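You operate a simulated robot arm through the tools that you are given. There is no shell and no other tool. Be economical: measure what you need, move in short steps, check, and stop when the job is done.

You are at the controls of a simulated robot arm. One attempt, no reset.

TASK
Fetch the green marker and stand it on the dark brown table. Take the grey scoop on the dark brown table and put it away on the chest of drawers. Put the tin marked "bands" from the dark brown table on the carpet edge of the table and the tin that says "foam" on top of the pages headed minutes. Fetch the hotel wad and stand it on the open sideboard shelf. Open the wardrobe drawer, take the ferry wad and put it inside, then shut the drawer. Put the cream letter on the green mat. Take the milk jug and put it on top of the papers with the green clip. Put the paste brush on the table by the day bed away on the table with a drawer. Put the water tin on the carpet edge of the table away on the table with a drawer. Put the month block marked "april" from the day bed on top of the garden card there and the month block that says "march" on the space beside the printer. The order is free. Set down upright: green marker, hotel wad, milk jug, month block.

It is judged by the outcome, as a careful person would: the job done as asked, and still so three seconds after it is handed in. It fails if anything else is knocked over, pushed out of place, dropped, spilled or broken.

THE ROBOT
A 7-joint arm with a two-finger parallel gripper on a trunk, on a base that drives. Base frame: it is fixed to the floor where the robot stands at the start and does not move with it; the origin is under the middle of the robot, x ahead of it, y to its left, z up. Lengths are in m, angles in degrees, forces in N, time in s.
Its first joint turns from -166.0 to 166.0 degrees. Places, roughly: bands tin, clip tin, white tub [0.75, -0.5, 0.75]; carpet edge of the table [-1.4, -1.6, 0.7]; chest of drawers [-0.9, 2.9, 0.7]; cream letter [0.5, -2, 0.75]; dark brown table [0.7, -0.4, 0.8]; ferry wad [0.5, -1.25, 0.75]; garden card [-1.5, -2.5, 0.5]; green marker [0.5, 0, 0.5]; green mat (50x25 cm) [0.46, -3.04, 0.74]; grey scoop (11x5x5 cm) [0.6, -0.5, 0.8]; hotel wad [0.5, -1, 0.75]; milk jug [-1.25, 3, 1.25]; month block [-1.5, -2.75, 0.5]; open sideboard shelf [0.7, -4.9, 0.4]; pages headed minutes [0.5, -0.25, 0.75]; papers with the green clip [0.75, 1.5, 0.25]; paste brush [-1.25, -1.5, 0.75]; space beside the printer (26x17 cm) [0.64, -6.42, 0.7]; table with a drawer [0.6, -2.9, 0.7]; wardrobe drawer [-1.7, 0.5, 0.1]; water tin [-1.5, -1.5, 0.75]. Payload 1.57 kg.
Tool frame: the origin (TCP) lies between the finger pads and is the grasp point; the fingertips stand 0.03 m ahead of it; z points along the fingers, y is the line along which they close. Largest opening 0.11 m; finger width 0.024, thickness 0.012; the body of the gripper, 0.048 by 0.112 m, starts 0.078 m behind the TCP.
Orientation is that of the tool frame in the base frame, as a unit quaternion [x, y, z, w]. With the fingers straight down and closing along the base's y, the tool's x points along the base's -x, its y along +y and its z along -z.

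THE INTERFACE
- The arm moves only by the tool jog_arm. Its argument "targets" is a list of rows, each an object of numbers (a shift or turn left out is 0, a gripper value left out holds the last): "tx", "ty", "tz": the shift along the base's x, y, z in units of 25 mm (1.0 is 25 mm); "rx", "ry", "rz": the turn, a rotation vector about the base's x, y, z in units of 8 degrees (1.0 is 8 degrees); "claw": the gripper command, from -1 (shut) to 1 (fully open), values between in proportion. In form: [{"tx": .., "ty": .., "tz": .., "rx": .., "ry": .., "rz": .., "claw": ..}, ...]. A call has 1 to 8 rows; each row shifts and turns the commanded pose from where the row before left it. A call with a number of a shift or a turn outside -1 to 1 is refused whole. A row lasts 0.2 s, in which the tool goes at most 0.05 m and 8.6 degrees; a call with a longer step from one row to the next is refused whole, and so is a gripper value outside its range. Where a pose cannot be reached the arm comes as near as it can. A force on the tool above 40 N (or 10 N above the force at the start of the call, whichever is more), or a blocked arm, ends the call early, and 0.2 s more pass. Each finger travels about 0.045 m/s and halts on what it meets, pressing with about 27 N; the grip force reading is that of the motor and also rises with nothing between the fingers. The clock runs only during rows and for 0.2 s after the last one: add rows that do not move to give the fingers time. It gives the time, the measured TCP pose, the force on the tool (base axes), the opening and the grip force at its end, in the units of the frame above (readings bear some noise), with the torque about the TCP (base axes, N m) and any sound that the robot's microphone picked up.
- Cameras (640 x 400 px; columns grow to the right, rows downward): "scene" is now at [-0.0032, 0.1475, 1.4358]; the picture's right is [-0.09, -1.00, 0.00], its down [-0.93, 0.08, -0.36] and it looks along [0.36, -0.03, -0.93] (base axes); focal length 214 px, centre (320, 200). "wrist" rides on the gripper at [0.07, 0.016, -0.141] in the tool frame; the picture's right is [-0.23, 0.97, 0.00], its down [-0.86, -0.20, -0.48] and it looks along [-0.47, -0.11, 0.88] (tool axes); focal length 222 px, centre (320, 200). There is no depth. A picture from a camera that has moved, and an enlarged one, comes with that camera's place and axes in the base frame and with its lens.
- camera(camera): a new picture of that camera. It takes no simulated time.
- raise_lower(by): slides the trunk up (or, below 0, down) by that many m; the arm and the scene camera ride with it, the base frame stays. It gives what a move gives, with no picture.
- base_move(legs): drives the robot by 1 to 6 legs, each [ahead, turn to the left] in m and degrees, along the robot's own axes; the way and the turn of a leg run together, so that a leg with both is an arc; at most 1.5 m and 180 degrees a leg. The arm and the cameras ride along, it lands a little off, and it stops where it bumps. It gives what a move gives.
- pan_tilt(pan, tilt): turns the head with the scene camera to pan (to the left, within 155 degrees either way) and tilt (down, from -29 to 69), counted from straight ahead of the robot. It gives what a move gives.
- close_up(camera, box): a new picture of the part [left, top, right, bottom] of that camera's present view, enlarged. It takes no simulated time.
- hand_in(): hands the job in; it is judged then, once.

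Go step by step. Nothing tells you exact positions but the pictures and the camera data: compare them with the known pose of the tool, close in by small moves and look again before you grip or let go. The budget is 588 turns and 360 pictures, counting those below and the enlarged ones. Unless the task says otherwise, let go and move clear before handing in, and close with one line.

The tools are called after "Call:" by a JSON object that holds its "method" and its "body". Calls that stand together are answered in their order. jog_arm: Moves the arm, as the interface text tells. Its arguments: {"type":"object","properties":{"targets":{"type":"array","items":{"type":"object","properties":{"tx":{"type":"number"},"ty":{"type":"number"},"tz":{"type":"number"},"rx":{"type":"number"},"ry":{"type":"number"},"rz":{"type":"number"},"claw":{"type":"number"}}}}},"required":["targets"]} The other tools are called the same way: raise_lower (by) slides the trunk up or down; base_move (legs) drives the base; pan_tilt (pan, tilt) turns the head that bears the scene camera; camera (camera) takes a picture; close_up (camera, box) takes an enlarged picture of a part of a camera's view; hand_in () hands the job in.

At the start:

```text
t: 0.0
tool_pos: [0.4119, -0.3723, 1.0643]
tool_rot: [-0.001, 1.0, -0.001, -0.001]
contact_force: [-0.2, -0.6, 0.3]
torque: [0.0, -0.06, 0.0]
gripper_width: 0.1099
finger_force: 0.0
trunk travel left (down, up): [-0.4, 0.19]
robot x, y, heading: [-0.0008, -0.0007, -0.0]
head pan, tilt: [-5.0, 68.8]
```

scene: 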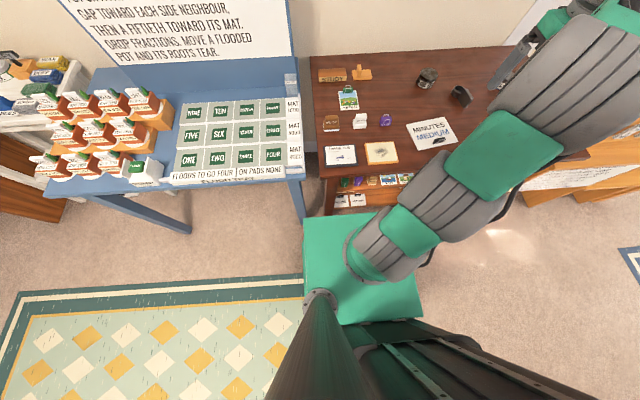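
wrist: 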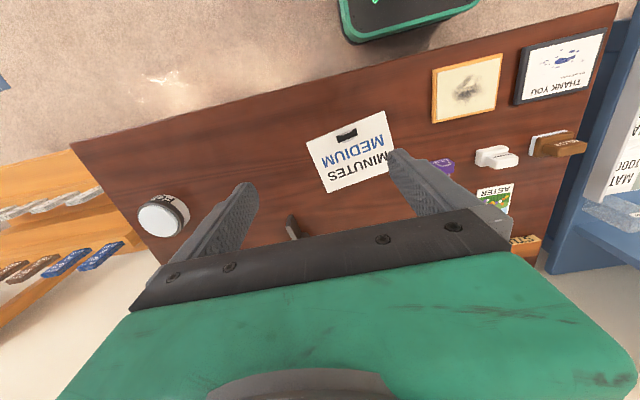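

I see the dark brown table ahead with the minutes pages and other small things on it. I'll look around with the head first to map the room.

Call:
{"method": "pan_tilt", "body": {"pan": -20, "tilt": 45}}

Call:
{"method": "camera", "body": {"camera": "scene"}}

Call:
{"method": "close_up", "body": {"camera": "wrist", "box": [60, 0, 640, 300]}}

```text
t: 0.9
tool_pos: [0.4128, -0.3738, 1.0656]
tool_rot: [0.0, 1.0, 0.0, 0.0]
contact_force: [0.1, 0.2, 0.4]
torque: [-0.02, 0.01, 0.03]
gripper_width: 0.1102
finger_force: 0.1
trunk travel left (down, up): [-0.4, 0.19]
robot x, y, heading: [0.0029, 0.0032, -0.1]
head pan, tilt: [-20.0, 45.0]
```

```text
357 pictures are left
camera scene: at [0.0175, 0.1246, 1.4646], right [-0.34, -0.94, 0.0], down [-0.67, 0.24, -0.71], along [0.66, -0.24, -0.71], focal length 214 px, centre (320, 200)
```

scene: 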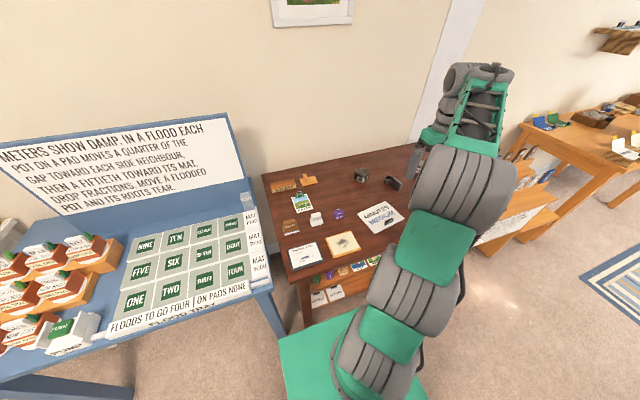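

```text
1.10 times, centred on (350, 150) of wrist
camera zoom: at [0.3425, -0.3566, 1.2078], right [0.23, 0.97, 0.0], down [0.86, -0.2, 0.48], along [0.47, -0.11, -0.88], focal length 245 px, centre (287, 255)
```

zoom: 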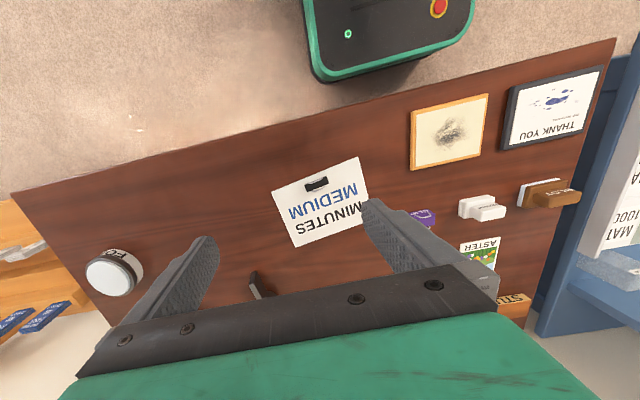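

The dark brown table is clear in view; next I look around for the other surfaces.

Call:
{"method": "pan_tilt", "body": {"pan": -75, "tilt": 25}}

Call:
{"method": "camera", "body": {"camera": "scene"}}

Call:
{"method": "pan_tilt", "body": {"pan": -140, "tilt": 25}}

Call:
{"method": "camera", "body": {"camera": "scene"}}

Call:
{"method": "pan_tilt", "body": {"pan": 145, "tilt": 25}}

Call:
{"method": "camera", "body": {"camera": "scene"}}

Call:
{"method": "pan_tilt", "body": {"pan": 70, "tilt": 25}}

Call:
{"method": "camera", "body": {"camera": "scene"}}

```text
t: 2.1
tool_pos: [0.4116, -0.3746, 1.0653]
tool_rot: [-0.001, 1.0, 0.0, 0.001]
contact_force: [-0.5, -0.1, 0.1]
torque: [0.01, -0.03, 0.01]
gripper_width: 0.11
finger_force: 0.0
trunk travel left (down, up): [-0.4, 0.19]
robot x, y, heading: [-0.0017, -0.0005, 0.1]
head pan, tilt: [-75.0, 25.0]
```

```text
355 pictures are left
camera scene: at [-0.035, 0.0634, 1.4953], right [-0.97, -0.26, 0.0], down [-0.11, 0.41, -0.91], along [0.24, -0.88, -0.42], focal length 214 px, centre (320, 200)
```

scene: 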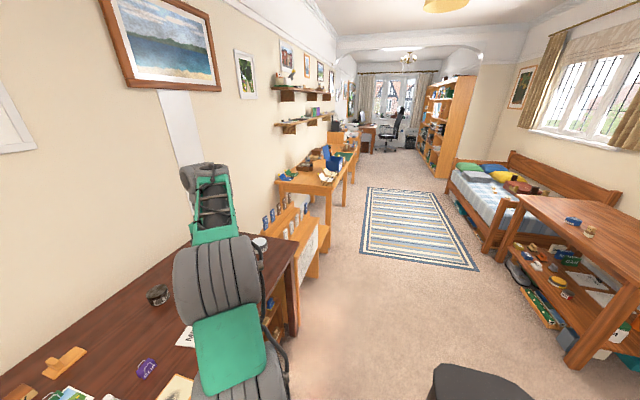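

```text
t: 3.5
tool_pos: [0.4117, -0.3733, 1.0662]
tool_rot: [-0.001, 1.0, 0.0, 0.0]
contact_force: [0.9, 0.0, -0.1]
torque: [0.01, -0.03, 0.01]
gripper_width: 0.1101
finger_force: 0.1
trunk travel left (down, up): [-0.4, 0.19]
robot x, y, heading: [-0.0004, -0.0028, 0.1]
head pan, tilt: [-140.0, 25.0]
```

```text
354 pictures are left
camera scene: at [-0.1294, 0.0931, 1.4953], right [-0.64, 0.77, 0.0], down [0.32, 0.27, -0.91], along [-0.69, -0.58, -0.42], focal length 214 px, centre (320, 200)
```

scene: 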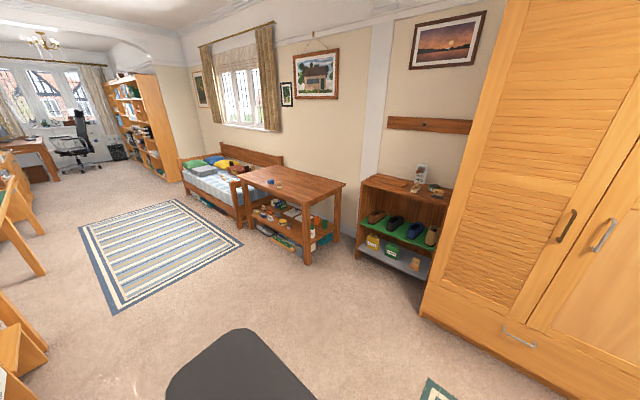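

```text
t: 7.4
tool_pos: [0.4129, -0.3736, 1.0656]
tool_rot: [0.0, 1.0, 0.0, 0.0]
contact_force: [-0.8, 0.1, 0.9]
torque: [0.01, -0.01, 0.03]
gripper_width: 0.1097
finger_force: 0.1
trunk travel left (down, up): [-0.4, 0.19]
robot x, y, heading: [0.0027, 0.0007, 0.0]
head pan, tilt: [145.0, 25.0]
```

```text
353 pictures are left
camera scene: at [-0.1344, 0.2053, 1.4953], right [0.57, 0.82, 0.0], down [0.35, -0.24, -0.91], along [-0.74, 0.52, -0.42], focal length 214 px, centre (320, 200)
```

scene: 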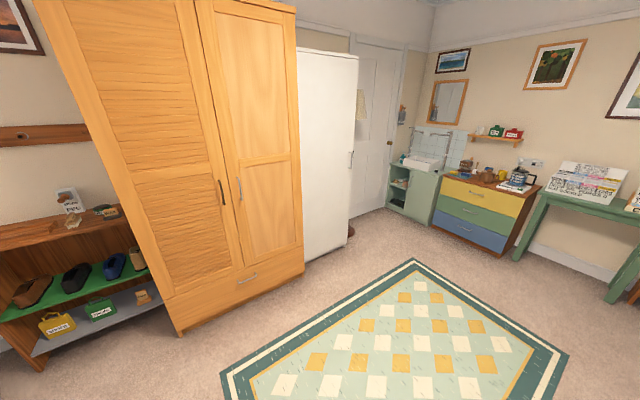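

```text
t: 8.9
tool_pos: [0.4121, -0.3733, 1.0652]
tool_rot: [0.0, 1.0, -0.001, 0.0]
contact_force: [-0.1, 0.5, -0.5]
torque: [0.01, 0.04, 0.0]
gripper_width: 0.1099
finger_force: 0.0
trunk travel left (down, up): [-0.4, 0.19]
robot x, y, heading: [0.0051, 0.0008, 0.1]
head pan, tilt: [70.0, 25.0]
```

```text
352 pictures are left
camera scene: at [-0.0274, 0.239, 1.4953], right [0.94, -0.34, 0.0], down [-0.14, -0.4, -0.91], along [0.31, 0.85, -0.42], focal length 214 px, centre (320, 200)
```

scene: 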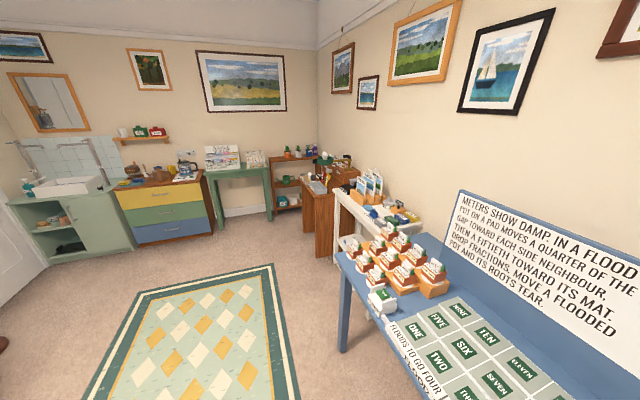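

The room has the dark brown table ahead, other tables along the +x wall to the right, the day bed and slatted table behind right, the wardrobe behind, and the chest of drawers to the left. Now I look in detail at the dark brown table.

Call:
{"method": "pan_tilt", "body": {"pan": -15, "tilt": 55}}

Call:
{"method": "close_up", "body": {"camera": "scene", "box": [250, 100, 450, 225]}}

Call:
{"method": "close_up", "body": {"camera": "scene", "box": [280, 190, 440, 290]}}

```text
t: 10.5
tool_pos: [0.4122, -0.3729, 1.0653]
tool_rot: [0.0, 1.0, 0.001, 0.001]
contact_force: [1.0, -0.9, 0.6]
torque: [0.01, 0.0, 0.01]
gripper_width: 0.1102
finger_force: 0.1
trunk travel left (down, up): [-0.4, 0.19]
robot x, y, heading: [-0.0013, 0.0018, -0.0]
head pan, tilt: [-15.0, 55.0]
```

```text
3.20 times, centred on (350, 162) of scene
camera zoom: at [0.0108, 0.1338, 1.4513], right [-0.26, -0.97, 0.0], down [-0.79, 0.21, -0.57], along [0.55, -0.15, -0.82], focal length 686 px, centre (224, 320)
```

zoom: 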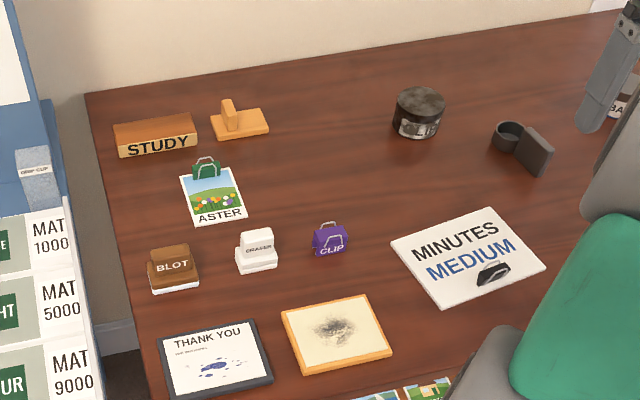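

```text
4.00 times, centred on (360, 240) of scene
camera zoom: at [0.0108, 0.1338, 1.4513], right [-0.26, -0.97, 0.0], down [-0.79, 0.21, -0.57], along [0.55, -0.15, -0.82], focal length 858 px, centre (160, 40)
```

zoom: 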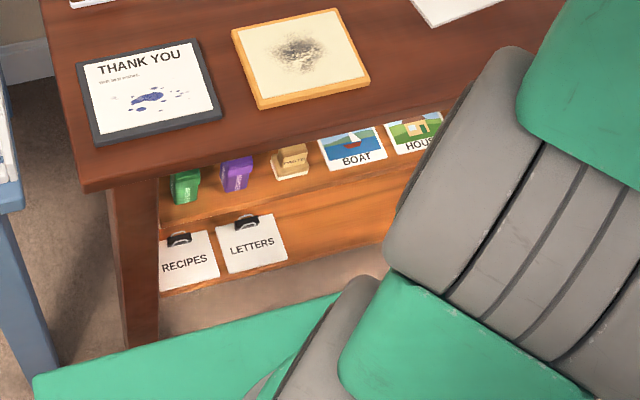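

Two tins are on the table's far side, one partly hidden by the arm. I'll zoom the wrist view to read labels.

Call:
{"method": "close_up", "body": {"camera": "wrist", "box": [110, 160, 270, 260]}}

Call:
{"method": "jog_arm", "body": {"targets": [{"tx": -1}, {"tx": -1}, {"tx": -1}, {"tx": -1}, {"tx": -1}, {"tx": -1}, {"tx": -1}, {"tx": -1}]}}

Call:
{"method": "camera", "body": {"camera": "wrist"}}

Call:
{"method": "camera", "body": {"camera": "scene"}}

```text
4.00 times, centred on (190, 210) of wrist
camera zoom: at [0.3425, -0.3566, 1.2079], right [0.23, 0.97, 0.0], down [0.86, -0.2, 0.48], along [0.47, -0.11, -0.88], focal length 888 px, centre (840, 160)
```

zoom: 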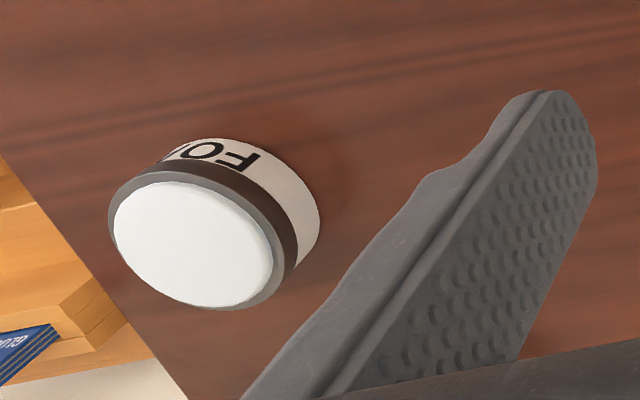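

```text
t: 12.3
tool_pos: [0.2127, -0.3771, 1.0646]
tool_rot: [0.0, 1.0, -0.001, -0.001]
contact_force: [0.0, -0.5, -0.7]
torque: [0.02, 0.01, 0.01]
gripper_width: 0.1101
finger_force: 0.1
trunk travel left (down, up): [-0.4, 0.19]
robot x, y, heading: [0.0022, -0.0034, -0.1]
head pan, tilt: [-15.0, 55.0]
```

```text
348 pictures are left
camera wrist: at [0.1428, -0.3591, 1.2068], right [0.23, 0.97, 0.0], down [0.86, -0.2, 0.48], along [0.47, -0.11, -0.88], focal length 222 px, centre (320, 200)
```

wrist: 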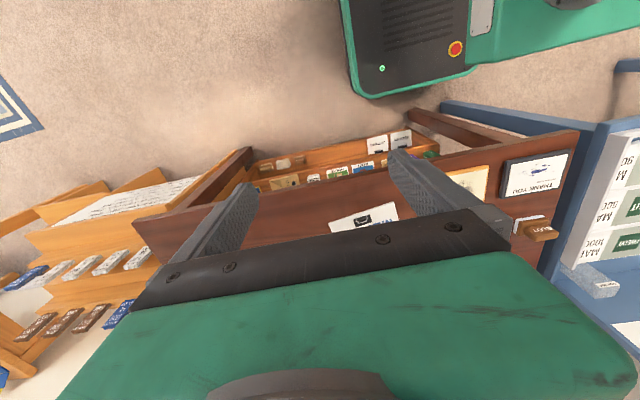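

```text
347 pictures are left
camera scene: at [0.0107, 0.1338, 1.4513], right [-0.26, -0.97, 0.0], down [-0.79, 0.21, -0.57], along [0.55, -0.15, -0.82], focal length 214 px, centre (320, 200)
```

scene: 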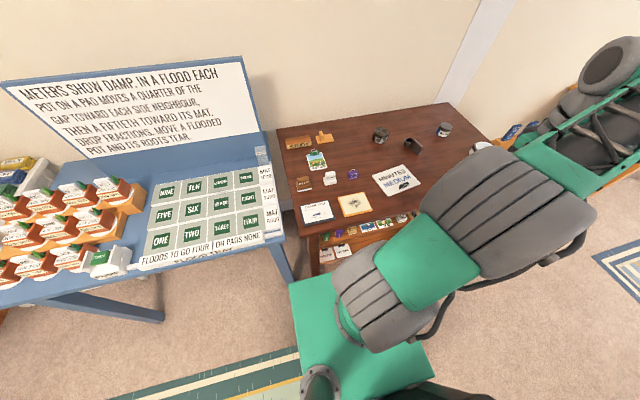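

Call:
{"method": "close_up", "body": {"camera": "scene", "box": [360, 90, 520, 190]}}

Call:
{"method": "close_up", "body": {"camera": "scene", "box": [300, 190, 428, 270]}}

Call:
{"method": "close_up", "body": {"camera": "wrist", "box": [240, 100, 480, 250]}}

```text
4.00 times, centred on (440, 140) of scene
camera zoom: at [0.0107, 0.1338, 1.4513], right [-0.26, -0.97, 0.0], down [-0.79, 0.21, -0.57], along [0.55, -0.15, -0.82], focal length 858 px, centre (-160, 440)
```

zoom: 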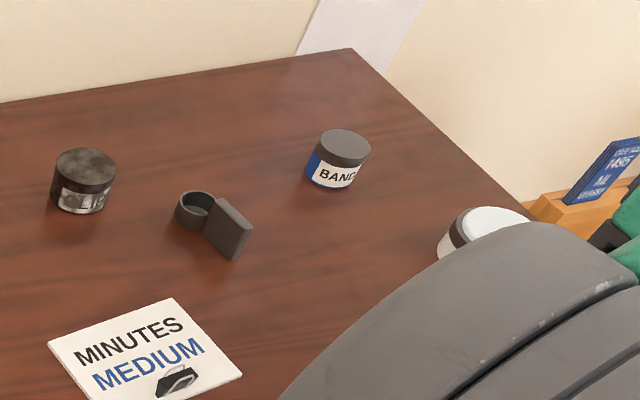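

```text
5.00 times, centred on (364, 230) of scene
camera zoom: at [0.0107, 0.1338, 1.4513], right [-0.26, -0.97, 0.0], down [-0.79, 0.21, -0.57], along [0.55, -0.15, -0.82], focal length 1072 px, centre (100, 50)
```

zoom: 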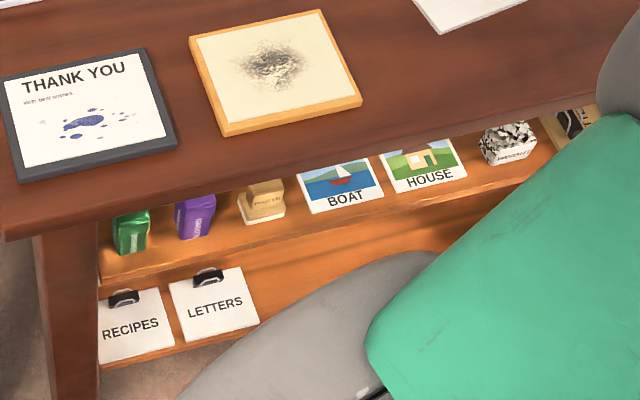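

```text
2.67 times, centred on (360, 175) of wrist
camera zoom: at [0.1428, -0.3591, 1.2068], right [0.23, 0.97, 0.0], down [0.86, -0.2, 0.48], along [0.47, -0.11, -0.88], focal length 592 px, centre (213, 267)
```

zoom: 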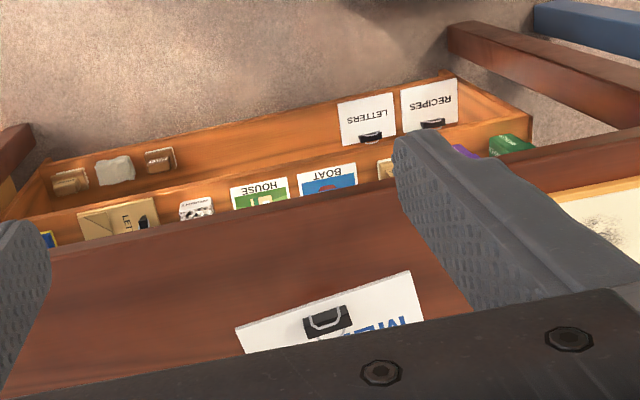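

The FOAM tub is near (0.535, -0.77), bands tin near (0.73, -0.73), table top about z 0.75, front edge about x 0.34. I'll turn to face -y and drive along the table so the arm works to its left.

Call:
{"method": "base_move", "body": {"legs": [[0, -90], [0.5, 0]]}}

Call:
{"method": "pan_tilt", "body": {"pan": 60, "tilt": 50}}

Call:
{"method": "camera", "body": {"camera": "scene"}}

Call:
{"method": "camera", "body": {"camera": "wrist"}}

```text
t: 19.0
tool_pos: [-0.3926, -0.6879, 1.0636]
tool_rot: [0.716, 0.698, 0.0, 0.0]
contact_force: [-0.7, 0.6, -0.5]
torque: [0.01, 0.02, -0.01]
gripper_width: 0.1101
finger_force: 0.1
trunk travel left (down, up): [-0.4, 0.19]
robot x, y, heading: [-0.0101, -0.4841, -91.2]
head pan, tilt: [-15.0, 55.0]
```

```text
t: 20.5
tool_pos: [-0.3917, -0.6872, 1.0642]
tool_rot: [0.717, 0.698, 0.0, 0.0]
contact_force: [0.1, 0.0, -0.5]
torque: [-0.01, -0.01, -0.01]
gripper_width: 0.11
finger_force: 0.0
trunk travel left (down, up): [-0.4, 0.19]
robot x, y, heading: [-0.0092, -0.483, -91.6]
head pan, tilt: [60.0, 50.0]
```

```text
343 pictures are left
camera scene: at [0.2121, -0.4701, 1.4578], right [-0.52, -0.85, 0.0], down [-0.65, 0.4, -0.64], along [0.55, -0.34, -0.77], focal length 214 px, centre (320, 200)
```

scene: 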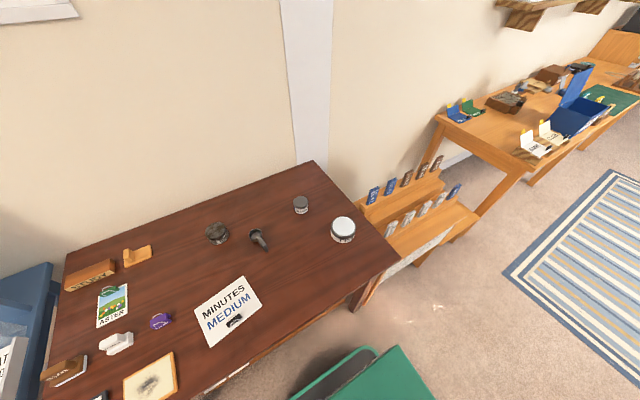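

```text
342 pictures are left
camera wrist: at [-0.3738, -0.6168, 1.2067], right [0.97, -0.25, 0.0], down [-0.22, -0.85, 0.48], along [-0.12, -0.46, -0.88], focal length 222 px, centre (320, 200)
```

wrist: 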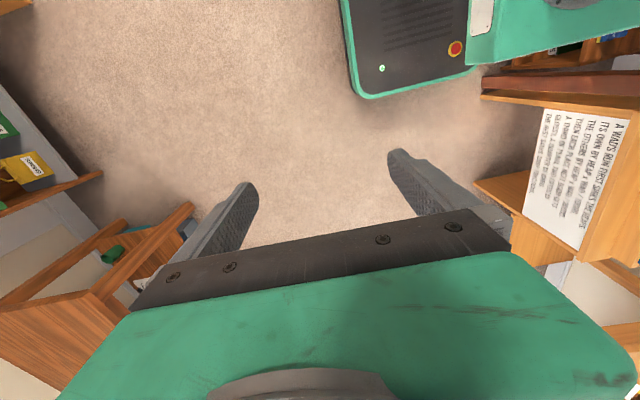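

FOAM tub ≈ (0.52,-0.76), bands ≈ (0.70,-0.68), scoop ≈ (0.67,-0.48), minutes ≈ (0.49,-0.32). I swing the arm round over the table's right end.

Call:
{"method": "jog_arm", "body": {"targets": [{"tx": 1, "ty": -0.6, "rz": 1}, {"tx": 1, "ty": -0.6, "rz": 1}, {"tx": 1, "ty": -0.6, "rz": 1}, {"tx": 1, "ty": -0.6, "rz": 1}, {"tx": 1, "ty": -0.6, "rz": 1}, {"tx": 1, "ty": -0.6, "rz": 1}, {"tx": 1, "ty": -0.6, "rz": 1}, {"tx": 1, "ty": -0.6, "rz": 1}]}}

Call:
{"method": "jog_arm", "body": {"targets": [{"tx": 1, "rz": 1}, {"tx": 1, "rz": 1}, {"tx": 1, "rz": 1}, {"tx": 1, "rz": 0.4}, {"tx": 1}, {"tx": 1}, {"tx": 1}, {"tx": 1}]}}

Call:
{"method": "jog_arm", "body": {"targets": [{"tx": 1}, {"tx": 1}, {"tx": 1}, {"tx": 1}, {"tx": 1}, {"tx": 1}, {"tx": 1}, {"tx": 1}]}}

Call:
{"method": "jog_arm", "body": {"targets": [{"tx": 1, "ty": 0.4, "tz": -0.5}, {"tx": 1, "ty": 0.4, "tz": -0.5}, {"tx": 1, "ty": 0.4, "tz": -0.5}, {"tx": 1, "ty": 0.4, "tz": -0.5}, {"tx": 1, "ty": 0.4, "tz": -0.5}, {"tx": 1, "ty": 0.4, "tz": -0.5}, {"tx": 1, "ty": 0.4, "tz": -0.5}, {"tx": 1, "ty": 0.4, "tz": -0.5}]}}

Call:
{"method": "camera", "body": {"camera": "wrist"}}

```text
t: 22.3
tool_pos: [-0.193, -0.8049, 1.0624]
tool_rot: [0.237, 0.972, 0.0, 0.001]
contact_force: [0.4, 0.2, -0.2]
torque: [0.01, -0.02, 0.01]
gripper_width: 0.1102
finger_force: 0.0
trunk travel left (down, up): [-0.4, 0.19]
robot x, y, heading: [-0.0088, -0.482, -91.8]
head pan, tilt: [60.0, 50.0]
```

```text
t: 24.1
tool_pos: [0.0111, -0.8069, 1.0672]
tool_rot: [0.002, 1.0, 0.0, 0.0]
contact_force: [0.7, -0.3, 0.4]
torque: [0.0, 0.05, 0.02]
gripper_width: 0.11
finger_force: 0.1
trunk travel left (down, up): [-0.4, 0.19]
robot x, y, heading: [-0.0099, -0.4783, -91.4]
head pan, tilt: [60.0, 50.0]
```

```text
t: 25.9
tool_pos: [0.2079, -0.8056, 1.065]
tool_rot: [0.003, 1.0, 0.0, -0.001]
contact_force: [0.0, -0.1, -0.1]
torque: [-0.02, 0.01, 0.01]
gripper_width: 0.11
finger_force: 0.0
trunk travel left (down, up): [-0.4, 0.19]
robot x, y, heading: [-0.0107, -0.4849, -91.6]
head pan, tilt: [60.0, 50.0]
```

```text
t: 27.7
tool_pos: [0.4079, -0.729, 0.9635]
tool_rot: [0.003, 1.0, 0.0, -0.001]
contact_force: [0.0, -0.8, 0.1]
torque: [0.0, -0.01, 0.04]
gripper_width: 0.11
finger_force: 0.0
trunk travel left (down, up): [-0.4, 0.19]
robot x, y, heading: [-0.0109, -0.4845, -91.3]
head pan, tilt: [60.0, 50.0]
```

```text
341 pictures are left
camera wrist: at [0.3382, -0.7111, 1.1056], right [0.23, 0.97, 0.0], down [0.85, -0.2, 0.48], along [0.47, -0.11, -0.88], focal length 222 px, centre (320, 200)
```

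wrist: 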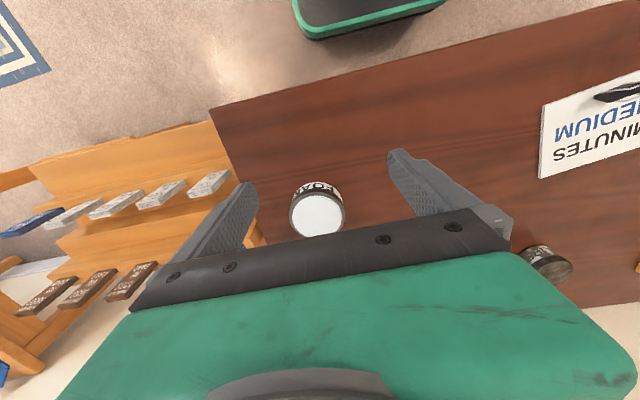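

FOAM lid centre agrees at (0.52,-0.758), top z≈0.81, ~0.085 wide. I align above it, then check.

Call:
{"method": "jog_arm", "body": {"targets": [{"tx": 0.9, "ty": -0.23}, {"tx": 0.9, "ty": -0.23}, {"tx": 0.9, "ty": -0.23}, {"tx": 0.9, "ty": -0.23}, {"tx": 0.9, "ty": -0.23}, {"tz": -1}, {"tz": -1}]}}

Call:
{"method": "camera", "body": {"camera": "wrist"}}

```text
t: 29.3
tool_pos: [0.5215, -0.7526, 0.9132]
tool_rot: [0.003, 1.0, 0.001, 0.001]
contact_force: [-0.6, -0.4, 0.7]
torque: [0.0, 0.0, -0.04]
gripper_width: 0.1097
finger_force: 0.1
trunk travel left (down, up): [-0.4, 0.19]
robot x, y, heading: [-0.0103, -0.4803, -91.4]
head pan, tilt: [60.0, 50.0]
```

```text
340 pictures are left
camera wrist: at [0.4508, -0.7353, 1.0564], right [0.23, 0.97, 0.0], down [0.85, -0.2, 0.48], along [0.47, -0.11, -0.88], focal length 222 px, centre (320, 200)
```

wrist: 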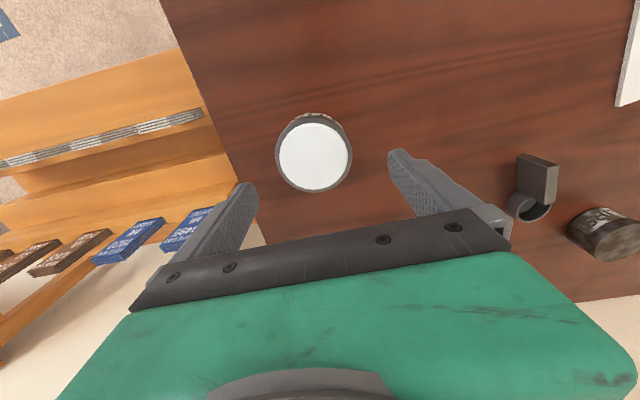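

Call:
{"method": "jog_arm", "body": {"targets": [{"ty": -0.24, "tz": -1}, {"tz": -1}, {"tz": -1}, {"tz": -1}, {"tz": -0.8}]}}

Call:
{"method": "jog_arm", "body": {"targets": [{"claw": -1}, {}, {}, {}, {}]}}

Call:
{"method": "camera", "body": {"camera": "wrist"}}

```text
t: 30.5
tool_pos: [0.5189, -0.7611, 0.7923]
tool_rot: [0.002, 1.0, 0.0, 0.0]
contact_force: [-0.1, 0.8, 0.1]
torque: [0.0, 0.01, -0.01]
gripper_width: 0.11
finger_force: 0.0
trunk travel left (down, up): [-0.4, 0.19]
robot x, y, heading: [-0.0091, -0.4829, -91.1]
head pan, tilt: [60.0, 50.0]
```

```text
t: 31.7
tool_pos: [0.52, -0.762, 0.7921]
tool_rot: [0.003, 1.0, 0.0, -0.001]
contact_force: [-0.1, -1.1, 0.0]
torque: [0.01, -0.13, -0.09]
gripper_width: 0.0916
finger_force: 27.6
trunk travel left (down, up): [-0.4, 0.19]
robot x, y, heading: [-0.0132, -0.4841, -91.5]
head pan, tilt: [60.0, 50.0]
```

```text
339 pictures are left
camera wrist: at [0.4506, -0.7441, 0.935], right [0.23, 0.97, 0.0], down [0.85, -0.2, 0.48], along [0.47, -0.11, -0.88], focal length 222 px, centre (320, 200)
```

wrist: 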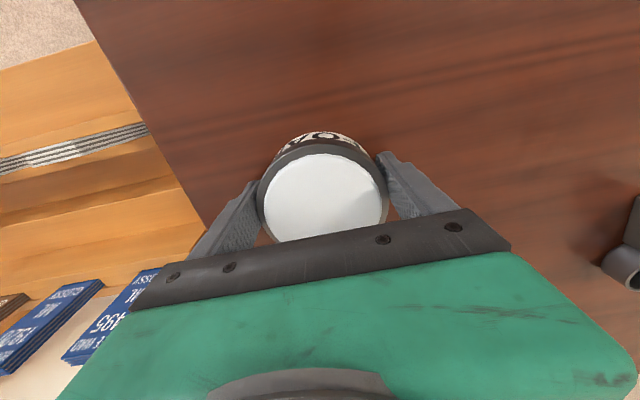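

The tub is gripped. I lift it and carry it toward the minutes pages at about (0.50,-0.32).

Call:
{"method": "jog_arm", "body": {"targets": [{"tz": 1}, {"tz": 1}, {"tz": 1}, {"tz": 1}, {"ty": 1}, {"ty": 1}, {"ty": 1}, {"ty": 1}]}}

Call:
{"method": "jog_arm", "body": {"targets": [{"ty": 1}, {"ty": 1}, {"ty": 1}, {"ty": 1}, {"ty": 1}, {"ty": 1}, {"ty": 1}, {"ty": 1}]}}

Call:
{"method": "camera", "body": {"camera": "scene"}}

Call:
{"method": "camera", "body": {"camera": "wrist"}}

```text
t: 33.5
tool_pos: [0.5206, -0.6599, 0.8948]
tool_rot: [0.003, 1.0, -0.001, 0.0]
contact_force: [-0.3, -0.4, -3.0]
torque: [0.01, 0.04, 0.01]
gripper_width: 0.0913
finger_force: 27.3
trunk travel left (down, up): [-0.4, 0.19]
robot x, y, heading: [-0.0094, -0.4822, -91.6]
head pan, tilt: [60.0, 50.0]
```

```text
t: 35.3
tool_pos: [0.5212, -0.4618, 0.8934]
tool_rot: [0.003, 1.0, 0.0, 0.0]
contact_force: [0.0, 0.5, -2.9]
torque: [0.01, 0.02, 0.0]
gripper_width: 0.0912
finger_force: 26.9
trunk travel left (down, up): [-0.4, 0.19]
robot x, y, heading: [-0.0095, -0.4796, -91.4]
head pan, tilt: [60.0, 50.0]
```

```text
338 pictures are left
camera scene: at [0.2127, -0.47, 1.4577], right [-0.52, -0.85, 0.0], down [-0.65, 0.4, -0.64], along [0.55, -0.34, -0.77], focal length 214 px, centre (320, 200)
```

scene: 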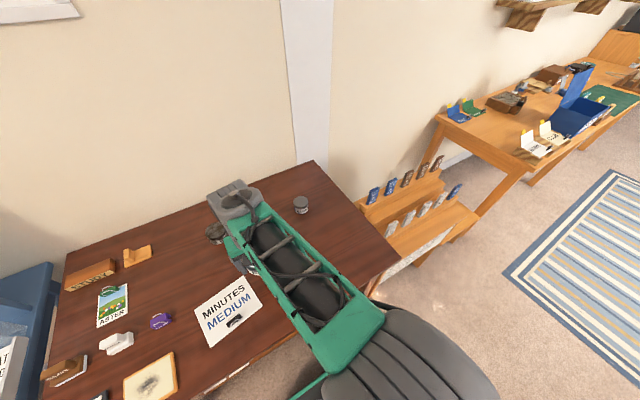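

```text
337 pictures are left
camera wrist: at [0.4524, -0.4442, 1.0354], right [0.23, 0.97, 0.0], down [0.85, -0.2, 0.48], along [0.47, -0.11, -0.88], focal length 222 px, centre (320, 200)
```

wrist: 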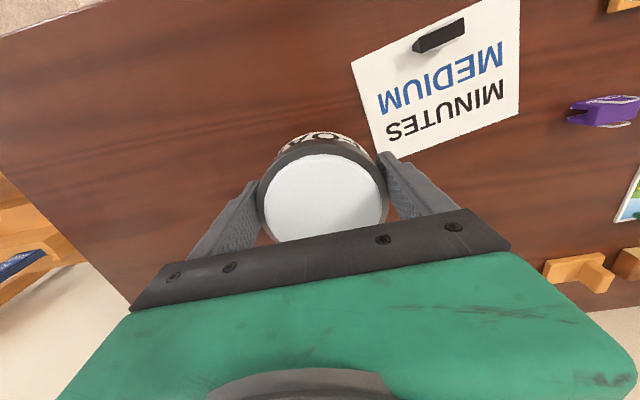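

Call:
{"method": "jog_arm", "body": {"targets": [{"ty": 0.96, "tx": -0.04}, {"ty": 0.96, "tx": -0.04}, {"ty": 0.96, "tx": -0.04}, {"ty": 0.96, "tx": -0.04}, {"ty": 0.96, "tx": -0.04}, {"ty": 0.96, "tx": -0.04}, {"tz": -1}, {"tz": -1}]}}

Call:
{"method": "camera", "body": {"camera": "wrist"}}

```text
t: 36.7
tool_pos: [0.5494, -0.3974, 0.9133]
tool_rot: [0.077, 0.997, 0.006, 0.02]
contact_force: [-0.1, -0.2, -2.0]
torque: [0.02, 0.0, 0.03]
gripper_width: 0.0913
finger_force: 26.4
trunk travel left (down, up): [-0.4, 0.19]
robot x, y, heading: [-0.0106, -0.4828, -91.5]
head pan, tilt: [60.0, 50.0]
stopped in row 7: the arm was blocked; the commanded pose is now the measured one
```

```text
336 pictures are left
camera wrist: at [0.4772, -0.3711, 1.0537], right [0.38, 0.93, 0.02], down [0.79, -0.33, 0.51], along [0.48, -0.17, -0.86], focal length 222 px, centre (320, 200)
```

wrist: 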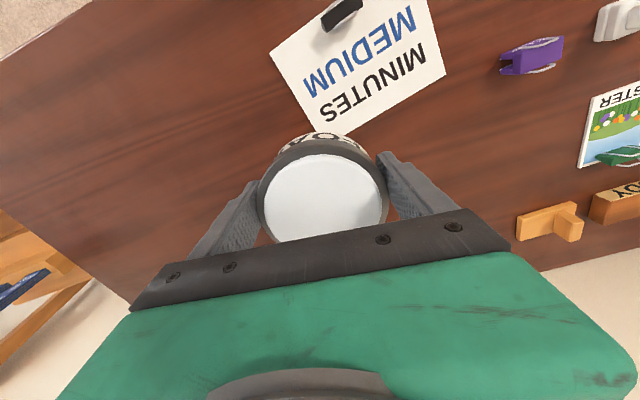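

The arm was blocked by the robot's own camera mast on its left side. I'll back the arm off, fix the orientation, and move the base instead.

Call:
{"method": "jog_arm", "body": {"targets": [{"ty": -1, "rz": 0.4, "ry": 0.1}, {"ty": -1, "rz": 0.4, "ry": 0.1}, {"ty": -1, "rz": 0.3, "ry": 0.09, "rx": -0.09}, {"tx": -0.5}, {"tx": -0.5}]}}

Call:
{"method": "base_move", "body": {"legs": [[-0.15, 0]]}}

Call:
{"method": "camera", "body": {"camera": "wrist"}}

```text
t: 37.9
tool_pos: [0.5248, -0.4709, 0.9146]
tool_rot: [0.0, 1.0, 0.0, 0.0]
contact_force: [0.4, -0.3, -4.0]
torque: [0.01, 0.02, -0.02]
gripper_width: 0.0917
finger_force: 26.7
trunk travel left (down, up): [-0.4, 0.19]
robot x, y, heading: [-0.0092, -0.4812, -91.3]
head pan, tilt: [60.0, 50.0]
```

```text
t: 39.3
tool_pos: [0.5275, -0.3225, 0.9159]
tool_rot: [0.0, 1.0, 0.0, 0.001]
contact_force: [0.1, -0.5, -3.4]
torque: [0.01, 0.03, 0.03]
gripper_width: 0.0916
finger_force: 27.0
trunk travel left (down, up): [-0.4, 0.19]
robot x, y, heading: [-0.0056, -0.3381, -91.5]
head pan, tilt: [60.0, 50.0]
```

```text
335 pictures are left
camera wrist: at [0.4582, -0.3068, 1.057], right [0.23, 0.97, 0.0], down [0.86, -0.2, 0.48], along [0.47, -0.11, -0.88], focal length 222 px, centre (320, 200)
```

wrist: 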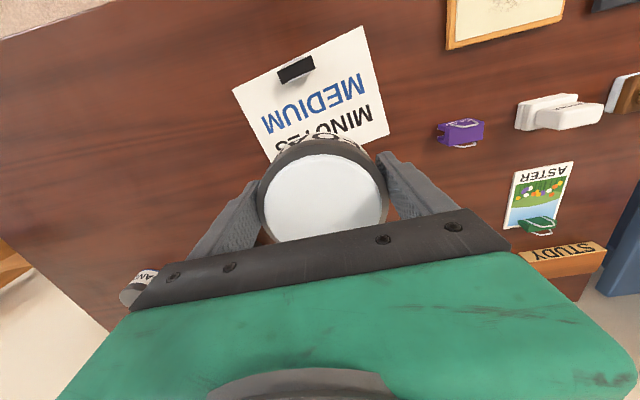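

Page spans x≈0.43–0.55, clip up to x≈0.455; I set the tub at (0.508,-0.315), lowering carefully.

Call:
{"method": "jog_arm", "body": {"targets": [{"tx": -0.75, "ty": 0.3, "tz": -0.9}, {"tz": -1}, {"tz": -1}, {"tz": -0.8}, {"tz": -0.4}, {"tz": -0.3}]}}

Call:
{"method": "camera", "body": {"camera": "wrist"}}

```text
t: 40.7
tool_pos: [0.5093, -0.3161, 0.804]
tool_rot: [0.0, 1.0, 0.001, 0.0]
contact_force: [-0.5, -0.7, -3.4]
torque: [0.01, 0.03, 0.0]
gripper_width: 0.0914
finger_force: 26.8
trunk travel left (down, up): [-0.4, 0.19]
robot x, y, heading: [-0.0085, -0.3364, -91.6]
head pan, tilt: [60.0, 50.0]
```

```text
334 pictures are left
camera wrist: at [0.4408, -0.2995, 0.9478], right [0.23, 0.97, 0.0], down [0.86, -0.2, 0.48], along [0.47, -0.11, -0.88], focal length 222 px, centre (320, 200)
```

wrist: 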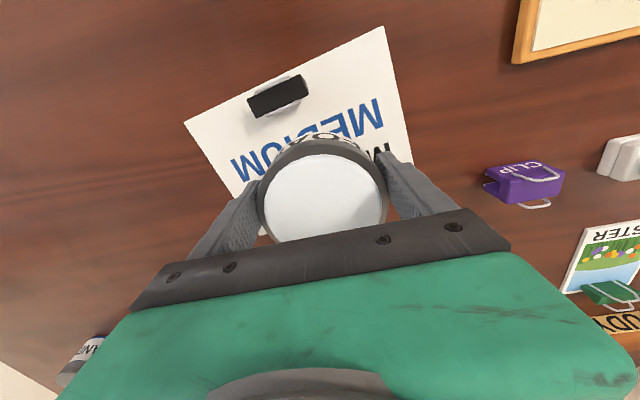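

Call:
{"method": "jog_arm", "body": {"targets": [{"tz": -0.12}, {"tz": -0.12}, {"tz": -0.12}]}}

```text
t: 41.5
tool_pos: [0.5101, -0.3152, 0.7992]
tool_rot: [0.001, 1.0, 0.0, 0.003]
contact_force: [-1.9, -0.9, 15.0]
torque: [-0.34, 0.46, -0.08]
gripper_width: 0.0916
finger_force: 27.0
trunk travel left (down, up): [-0.4, 0.19]
robot x, y, heading: [-0.0044, -0.336, -91.5]
head pan, tilt: [60.0, 50.0]
```

Contact made; ease off slightly and release, then rise.

Call:
{"method": "jog_arm", "body": {"targets": [{"tz": 0.1}, {"claw": 0.86}, {"claw": 1}, {}, {"tz": 0.4}, {"tz": 1}, {"tz": 1}, {"tz": 1}]}}

Call:
{"method": "camera", "body": {"camera": "wrist"}}

```text
t: 43.3
tool_pos: [0.5074, -0.3154, 0.884]
tool_rot: [0.0, 1.0, 0.001, 0.0]
contact_force: [-0.6, 0.1, -0.5]
torque: [0.02, 0.05, -0.02]
gripper_width: 0.1101
finger_force: 0.1
trunk travel left (down, up): [-0.4, 0.19]
robot x, y, heading: [-0.0083, -0.3378, -91.5]
head pan, tilt: [60.0, 50.0]
```

```text
333 pictures are left
camera wrist: at [0.4382, -0.2988, 1.0252], right [0.23, 0.97, 0.0], down [0.86, -0.2, 0.48], along [0.47, -0.11, -0.88], focal length 222 px, centre (320, 200)
```

wrist: 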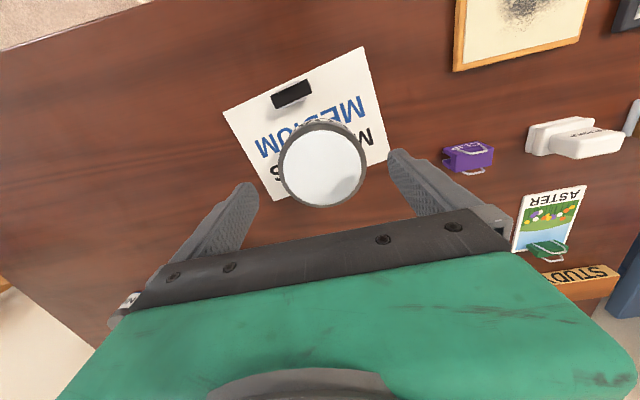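

The tub stands on the minutes pages. Next the green marker on the shelf at about (0.45,-0.02,0.5): I raise the arm, back up along the table, and turn to face it.

Call:
{"method": "jog_arm", "body": {"targets": [{"tz": 1}, {"tz": 1}, {"tz": 1}, {"tz": 1}, {"tz": 1}, {"tz": 1}, {"tz": 1}, {"tz": 1}]}}

Call:
{"method": "base_move", "body": {"legs": [[-0.28, 0], [0, 91.5], [-0.28, 0]]}}

Call:
{"method": "pan_tilt", "body": {"pan": -5, "tilt": 50}}

Call:
{"method": "camera", "body": {"camera": "scene"}}

```text
t: 45.1
tool_pos: [0.5095, -0.3159, 1.0816]
tool_rot: [0.002, 1.0, 0.001, -0.001]
contact_force: [0.0, -0.3, -0.2]
torque: [0.03, -0.01, -0.01]
gripper_width: 0.11
finger_force: 0.1
trunk travel left (down, up): [-0.4, 0.19]
robot x, y, heading: [-0.0076, -0.3383, -91.3]
head pan, tilt: [60.0, 50.0]
```

```text
t: 52.5
tool_pos: [-0.3174, 0.4695, 1.0833]
tool_rot: [0.713, -0.701, 0.0, 0.0]
contact_force: [-0.4, -0.1, -0.2]
torque: [0.01, 0.01, -0.04]
gripper_width: 0.1101
finger_force: 0.1
trunk travel left (down, up): [-0.4, 0.19]
robot x, y, heading: [-0.2871, -0.0454, -0.2]
head pan, tilt: [60.0, 50.0]
```

```text
t: 53.8
tool_pos: [-0.3175, 0.4691, 1.083]
tool_rot: [0.714, -0.7, 0.0, 0.001]
contact_force: [0.0, 1.2, 1.4]
torque: [0.04, 0.0, -0.04]
gripper_width: 0.1098
finger_force: 0.1
trunk travel left (down, up): [-0.4, 0.19]
robot x, y, heading: [-0.2909, -0.0505, -0.4]
head pan, tilt: [-5.0, 50.0]
```

```text
332 pictures are left
camera scene: at [-0.2676, 0.0984, 1.4578], right [-0.09, -1.0, 0.0], down [-0.76, 0.07, -0.64], along [0.64, -0.06, -0.77], focal length 214 px, centre (320, 200)
```

scene: 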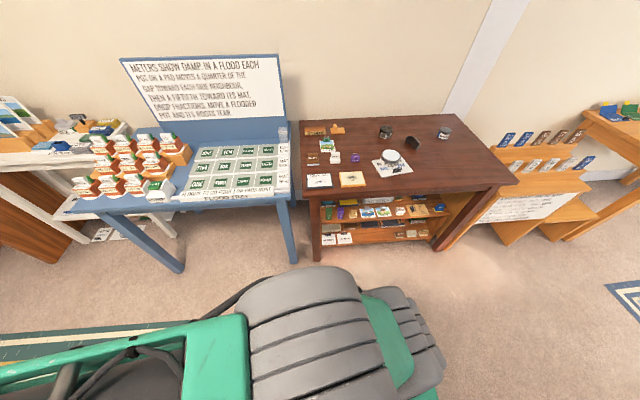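

Call:
{"method": "raise_lower", "body": {"by": -0.35}}

Call:
{"method": "pan_tilt", "body": {"pan": -5, "tilt": 35}}

Call:
{"method": "camera", "body": {"camera": "scene"}}

Call:
{"method": "close_up", "body": {"camera": "scene", "box": [280, 180, 440, 280]}}

```text
t: 57.3
tool_pos: [-0.3164, 0.4685, 0.7331]
tool_rot: [0.713, -0.701, -0.001, 0.0]
contact_force: [-0.5, 0.3, 0.4]
torque: [0.02, 0.0, -0.02]
gripper_width: 0.1101
finger_force: 0.0
trunk travel left (down, up): [-0.05, 0.54]
robot x, y, heading: [-0.29, -0.0469, -0.2]
head pan, tilt: [-5.0, 50.0]
```

```text
t: 58.0
tool_pos: [-0.3173, 0.47, 0.7332]
tool_rot: [0.713, -0.701, -0.001, 0.0]
contact_force: [0.9, -0.2, -0.6]
torque: [-0.01, -0.01, 0.03]
gripper_width: 0.1098
finger_force: 0.1
trunk travel left (down, up): [-0.05, 0.54]
robot x, y, heading: [-0.2868, -0.0453, -0.6]
head pan, tilt: [-5.0, 35.0]
```

```text
331 pictures are left
camera scene: at [-0.2566, 0.0973, 1.1294], right [-0.09, -1.0, 0.0], down [-0.57, 0.05, -0.82], along [0.82, -0.08, -0.57], focal length 214 px, centre (320, 200)
```

scene: 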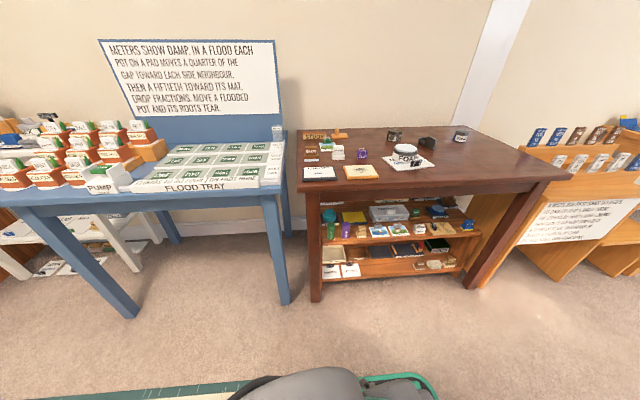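

```text
4.00 times, centred on (360, 230) of scene
camera zoom: at [-0.2566, 0.0973, 1.1294], right [-0.09, -1.0, 0.0], down [-0.57, 0.05, -0.82], along [0.82, -0.08, -0.57], focal length 858 px, centre (160, 80)
```

zoom: 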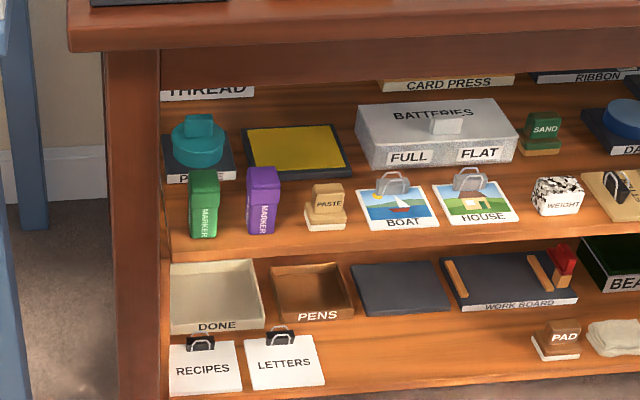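

The green marker stands on the shelf at about (0.466,-0.024), shelf z≈0.39, marker about 0.095 tall and 0.032 wide. I bring the arm to the front, then pitch the tool forward.

Call:
{"method": "jog_arm", "body": {"targets": [{"tx": 1, "ty": -0.4, "rz": -1}, {"tx": 1, "ty": -0.4, "rz": -1}, {"tx": 1, "ty": -0.6, "rz": -1}, {"tx": 1, "ty": -0.8, "rz": -1}, {"tx": 1, "ty": -1, "rz": -1}, {"tx": 1, "ty": -1, "rz": -1}, {"tx": 1, "ty": -1, "rz": -1}, {"tx": 1, "ty": -1, "rz": -1}]}}

Call:
{"method": "jog_arm", "body": {"targets": [{"tx": 0.6, "ty": -1, "rz": -1}, {"tx": 0.6, "ty": -1, "rz": -1}, {"tx": 0.6, "ty": -1, "rz": -1}, {"tx": 0.6, "ty": -1, "rz": -0.4}, {"tx": 0.5, "ty": -1}, {"tx": 0.5, "ty": -1}, {"tx": 0.5, "ty": -1}, {"tx": 0.2, "ty": -1}]}}

Call:
{"method": "camera", "body": {"camera": "scene"}}

```text
t: 59.8
tool_pos: [-0.1171, 0.3118, 0.734]
tool_rot: [-0.233, 0.973, 0.001, -0.001]
contact_force: [0.5, -0.4, 0.4]
torque: [-0.01, -0.02, -0.02]
gripper_width: 0.1099
finger_force: 0.0
trunk travel left (down, up): [-0.05, 0.54]
robot x, y, heading: [-0.2859, -0.0443, -0.4]
head pan, tilt: [-5.0, 35.0]
```

```text
t: 61.6
tool_pos: [-0.0156, 0.1135, 0.7334]
tool_rot: [0.001, 1.0, 0.0, 0.0]
contact_force: [-0.7, 0.5, -0.6]
torque: [-0.01, -0.01, 0.01]
gripper_width: 0.1098
finger_force: 0.0
trunk travel left (down, up): [-0.05, 0.54]
robot x, y, heading: [-0.2872, -0.0485, -0.8]
head pan, tilt: [-5.0, 35.0]
```

```text
329 pictures are left
camera scene: at [-0.2565, 0.0973, 1.1295], right [-0.09, -1.0, 0.0], down [-0.57, 0.05, -0.82], along [0.82, -0.08, -0.57], focal length 214 px, centre (320, 200)
```

scene: 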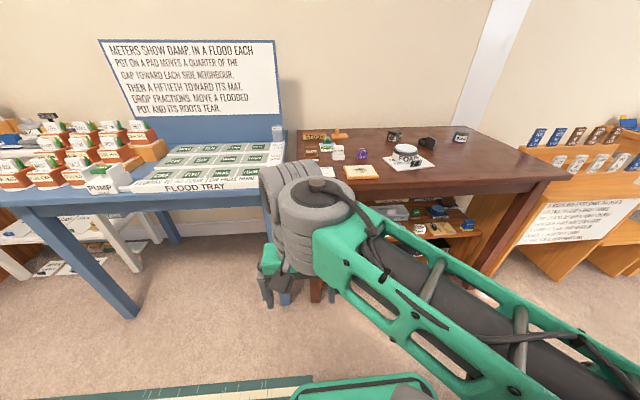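

Call:
{"method": "jog_arm", "body": {"targets": [{"ry": -1, "ty": -1, "tz": -1}, {"ry": -1, "ty": -1, "tz": -1}, {"ry": -1, "ty": -1, "tz": -1}, {"ry": -1, "ty": -1, "tz": -1}, {"ry": -1, "ty": -1, "tz": -1}, {"ry": -1, "ty": -0.5, "tz": -1}, {"ry": -1, "tz": -1}, {"ry": -0.5, "tz": -1}]}}

Call:
{"method": "camera", "body": {"camera": "wrist"}}

Call:
{"method": "camera", "body": {"camera": "scene"}}

```text
t: 63.4
tool_pos: [0.0367, 0.068, 0.5863]
tool_rot: [0.018, 0.869, 0.031, 0.493]
contact_force: [0.8, -0.9, 0.3]
torque: [-0.05, 0.0, 0.01]
gripper_width: 0.1099
finger_force: 0.2
out of reach, approached as far as the arm can: row 5, 6, 7, 8
trunk travel left (down, up): [-0.05, 0.54]
robot x, y, heading: [-0.2899, -0.0458, -0.5]
head pan, tilt: [-5.0, 35.0]
```

```text
328 pictures are left
camera wrist: at [-0.1202, 0.0833, 0.6009], right [0.12, 0.96, 0.27], down [0.03, -0.27, 0.96], along [0.99, -0.11, -0.06], focal length 222 px, centre (320, 200)
```

wrist: 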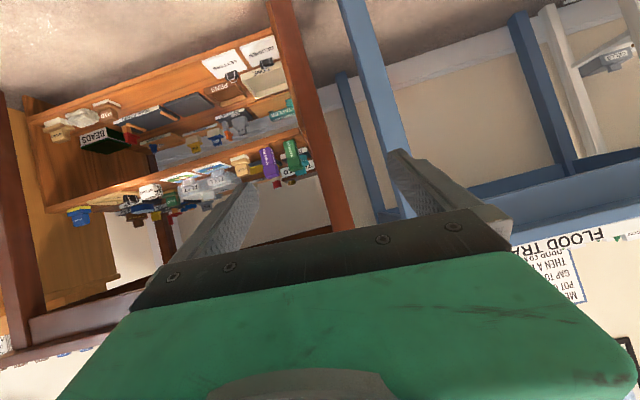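

```text
327 pictures are left
camera scene: at [-0.2566, 0.0971, 1.1296], right [-0.09, -1.0, 0.0], down [-0.57, 0.05, -0.82], along [0.82, -0.08, -0.57], focal length 214 px, centre (320, 200)
```

scene: 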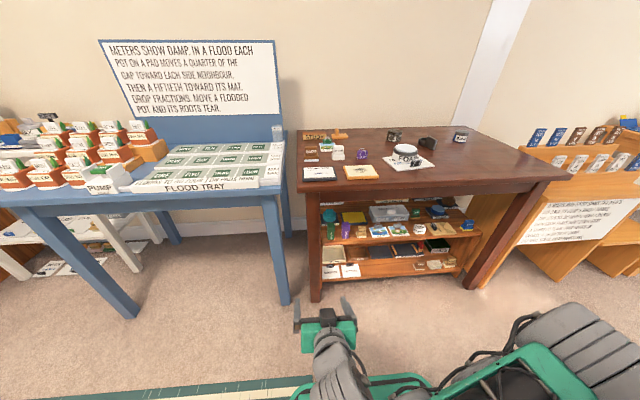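

Call:
{"method": "jog_arm", "body": {"targets": [{"tx": 1}, {"tx": 1}, {"tx": 1}, {"tx": 1}, {"tx": 1}, {"tx": 1}]}}

Call:
{"method": "camera", "body": {"camera": "scene"}}

```text
t: 64.8
tool_pos: [0.1906, 0.0571, 0.5696]
tool_rot: [0.001, 0.866, 0.001, 0.5]
contact_force: [-0.4, 1.0, 0.3]
torque: [0.0, 0.05, 0.02]
gripper_width: 0.1098
finger_force: 0.0
trunk travel left (down, up): [-0.05, 0.54]
robot x, y, heading: [-0.2848, -0.0491, -0.2]
head pan, tilt: [-5.0, 35.0]
```

```text
326 pictures are left
camera scene: at [-0.2567, 0.0971, 1.1295], right [-0.09, -1.0, 0.0], down [-0.57, 0.05, -0.82], along [0.82, -0.08, -0.57], focal length 214 px, centre (320, 200)
```

scene: 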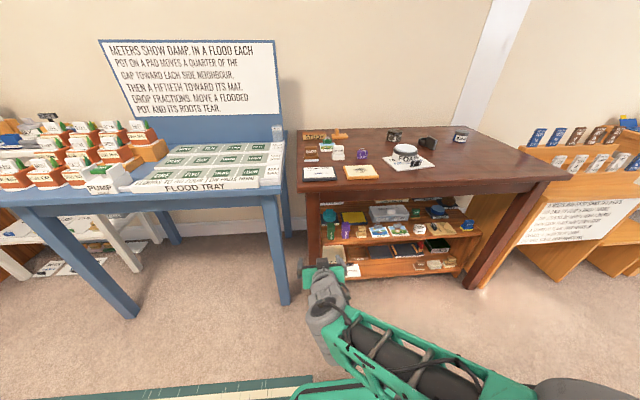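

Call:
{"method": "jog_arm", "body": {"targets": [{"ty": -1, "claw": 0.15}, {"ty": -1}, {"ty": -1}, {"tz": -1, "ty": -0.25}, {"tz": -1}, {"tz": -1}, {"tz": -1}]}}

Call:
{"method": "base_move", "body": {"legs": [[0.1, 0]]}}

Call:
{"method": "camera", "body": {"camera": "wrist"}}

Call:
{"method": "close_up", "body": {"camera": "scene", "box": [280, 200, 440, 300]}}

```text
t: 66.4
tool_pos: [0.1914, -0.0248, 0.4692]
tool_rot: [0.001, 0.865, 0.001, 0.501]
contact_force: [-0.9, 0.0, -1.2]
torque: [0.01, 0.01, 0.0]
gripper_width: 0.0634
finger_force: 0.1
trunk travel left (down, up): [-0.05, 0.54]
robot x, y, heading: [-0.2862, -0.0456, -0.3]
head pan, tilt: [-5.0, 35.0]
```

```text
t: 67.6
tool_pos: [0.2909, -0.0258, 0.47]
tool_rot: [0.0, 0.866, 0.002, 0.499]
contact_force: [-0.1, 0.1, 0.3]
torque: [-0.02, -0.02, 0.01]
gripper_width: 0.0633
finger_force: 0.2
trunk travel left (down, up): [-0.05, 0.54]
robot x, y, heading: [-0.1883, -0.0474, -0.3]
head pan, tilt: [-5.0, 35.0]
```

```text
325 pictures are left
camera wrist: at [0.1334, -0.0098, 0.4812], right [0.12, 0.97, 0.2], down [0.01, -0.2, 0.98], along [0.99, -0.11, -0.04], focal length 222 px, centre (320, 200)
```

wrist: 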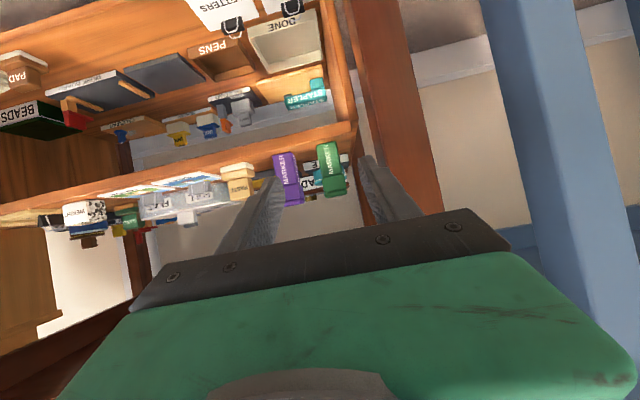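

```text
4.00 times, centred on (360, 250) of scene
camera zoom: at [-0.1571, 0.0963, 1.1295], right [-0.1, -1.0, 0.0], down [-0.57, 0.06, -0.82], along [0.82, -0.08, -0.57], focal length 858 px, centre (160, 0)
```

zoom: 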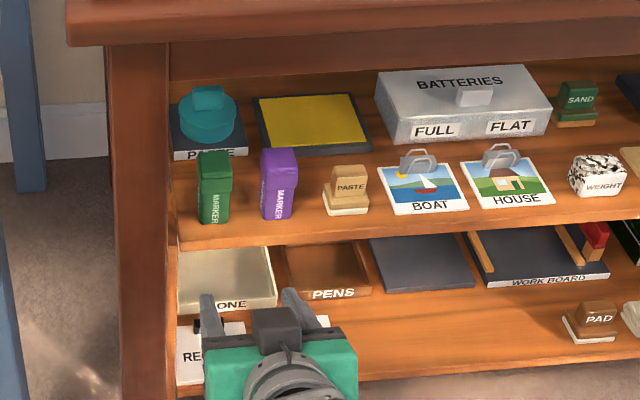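

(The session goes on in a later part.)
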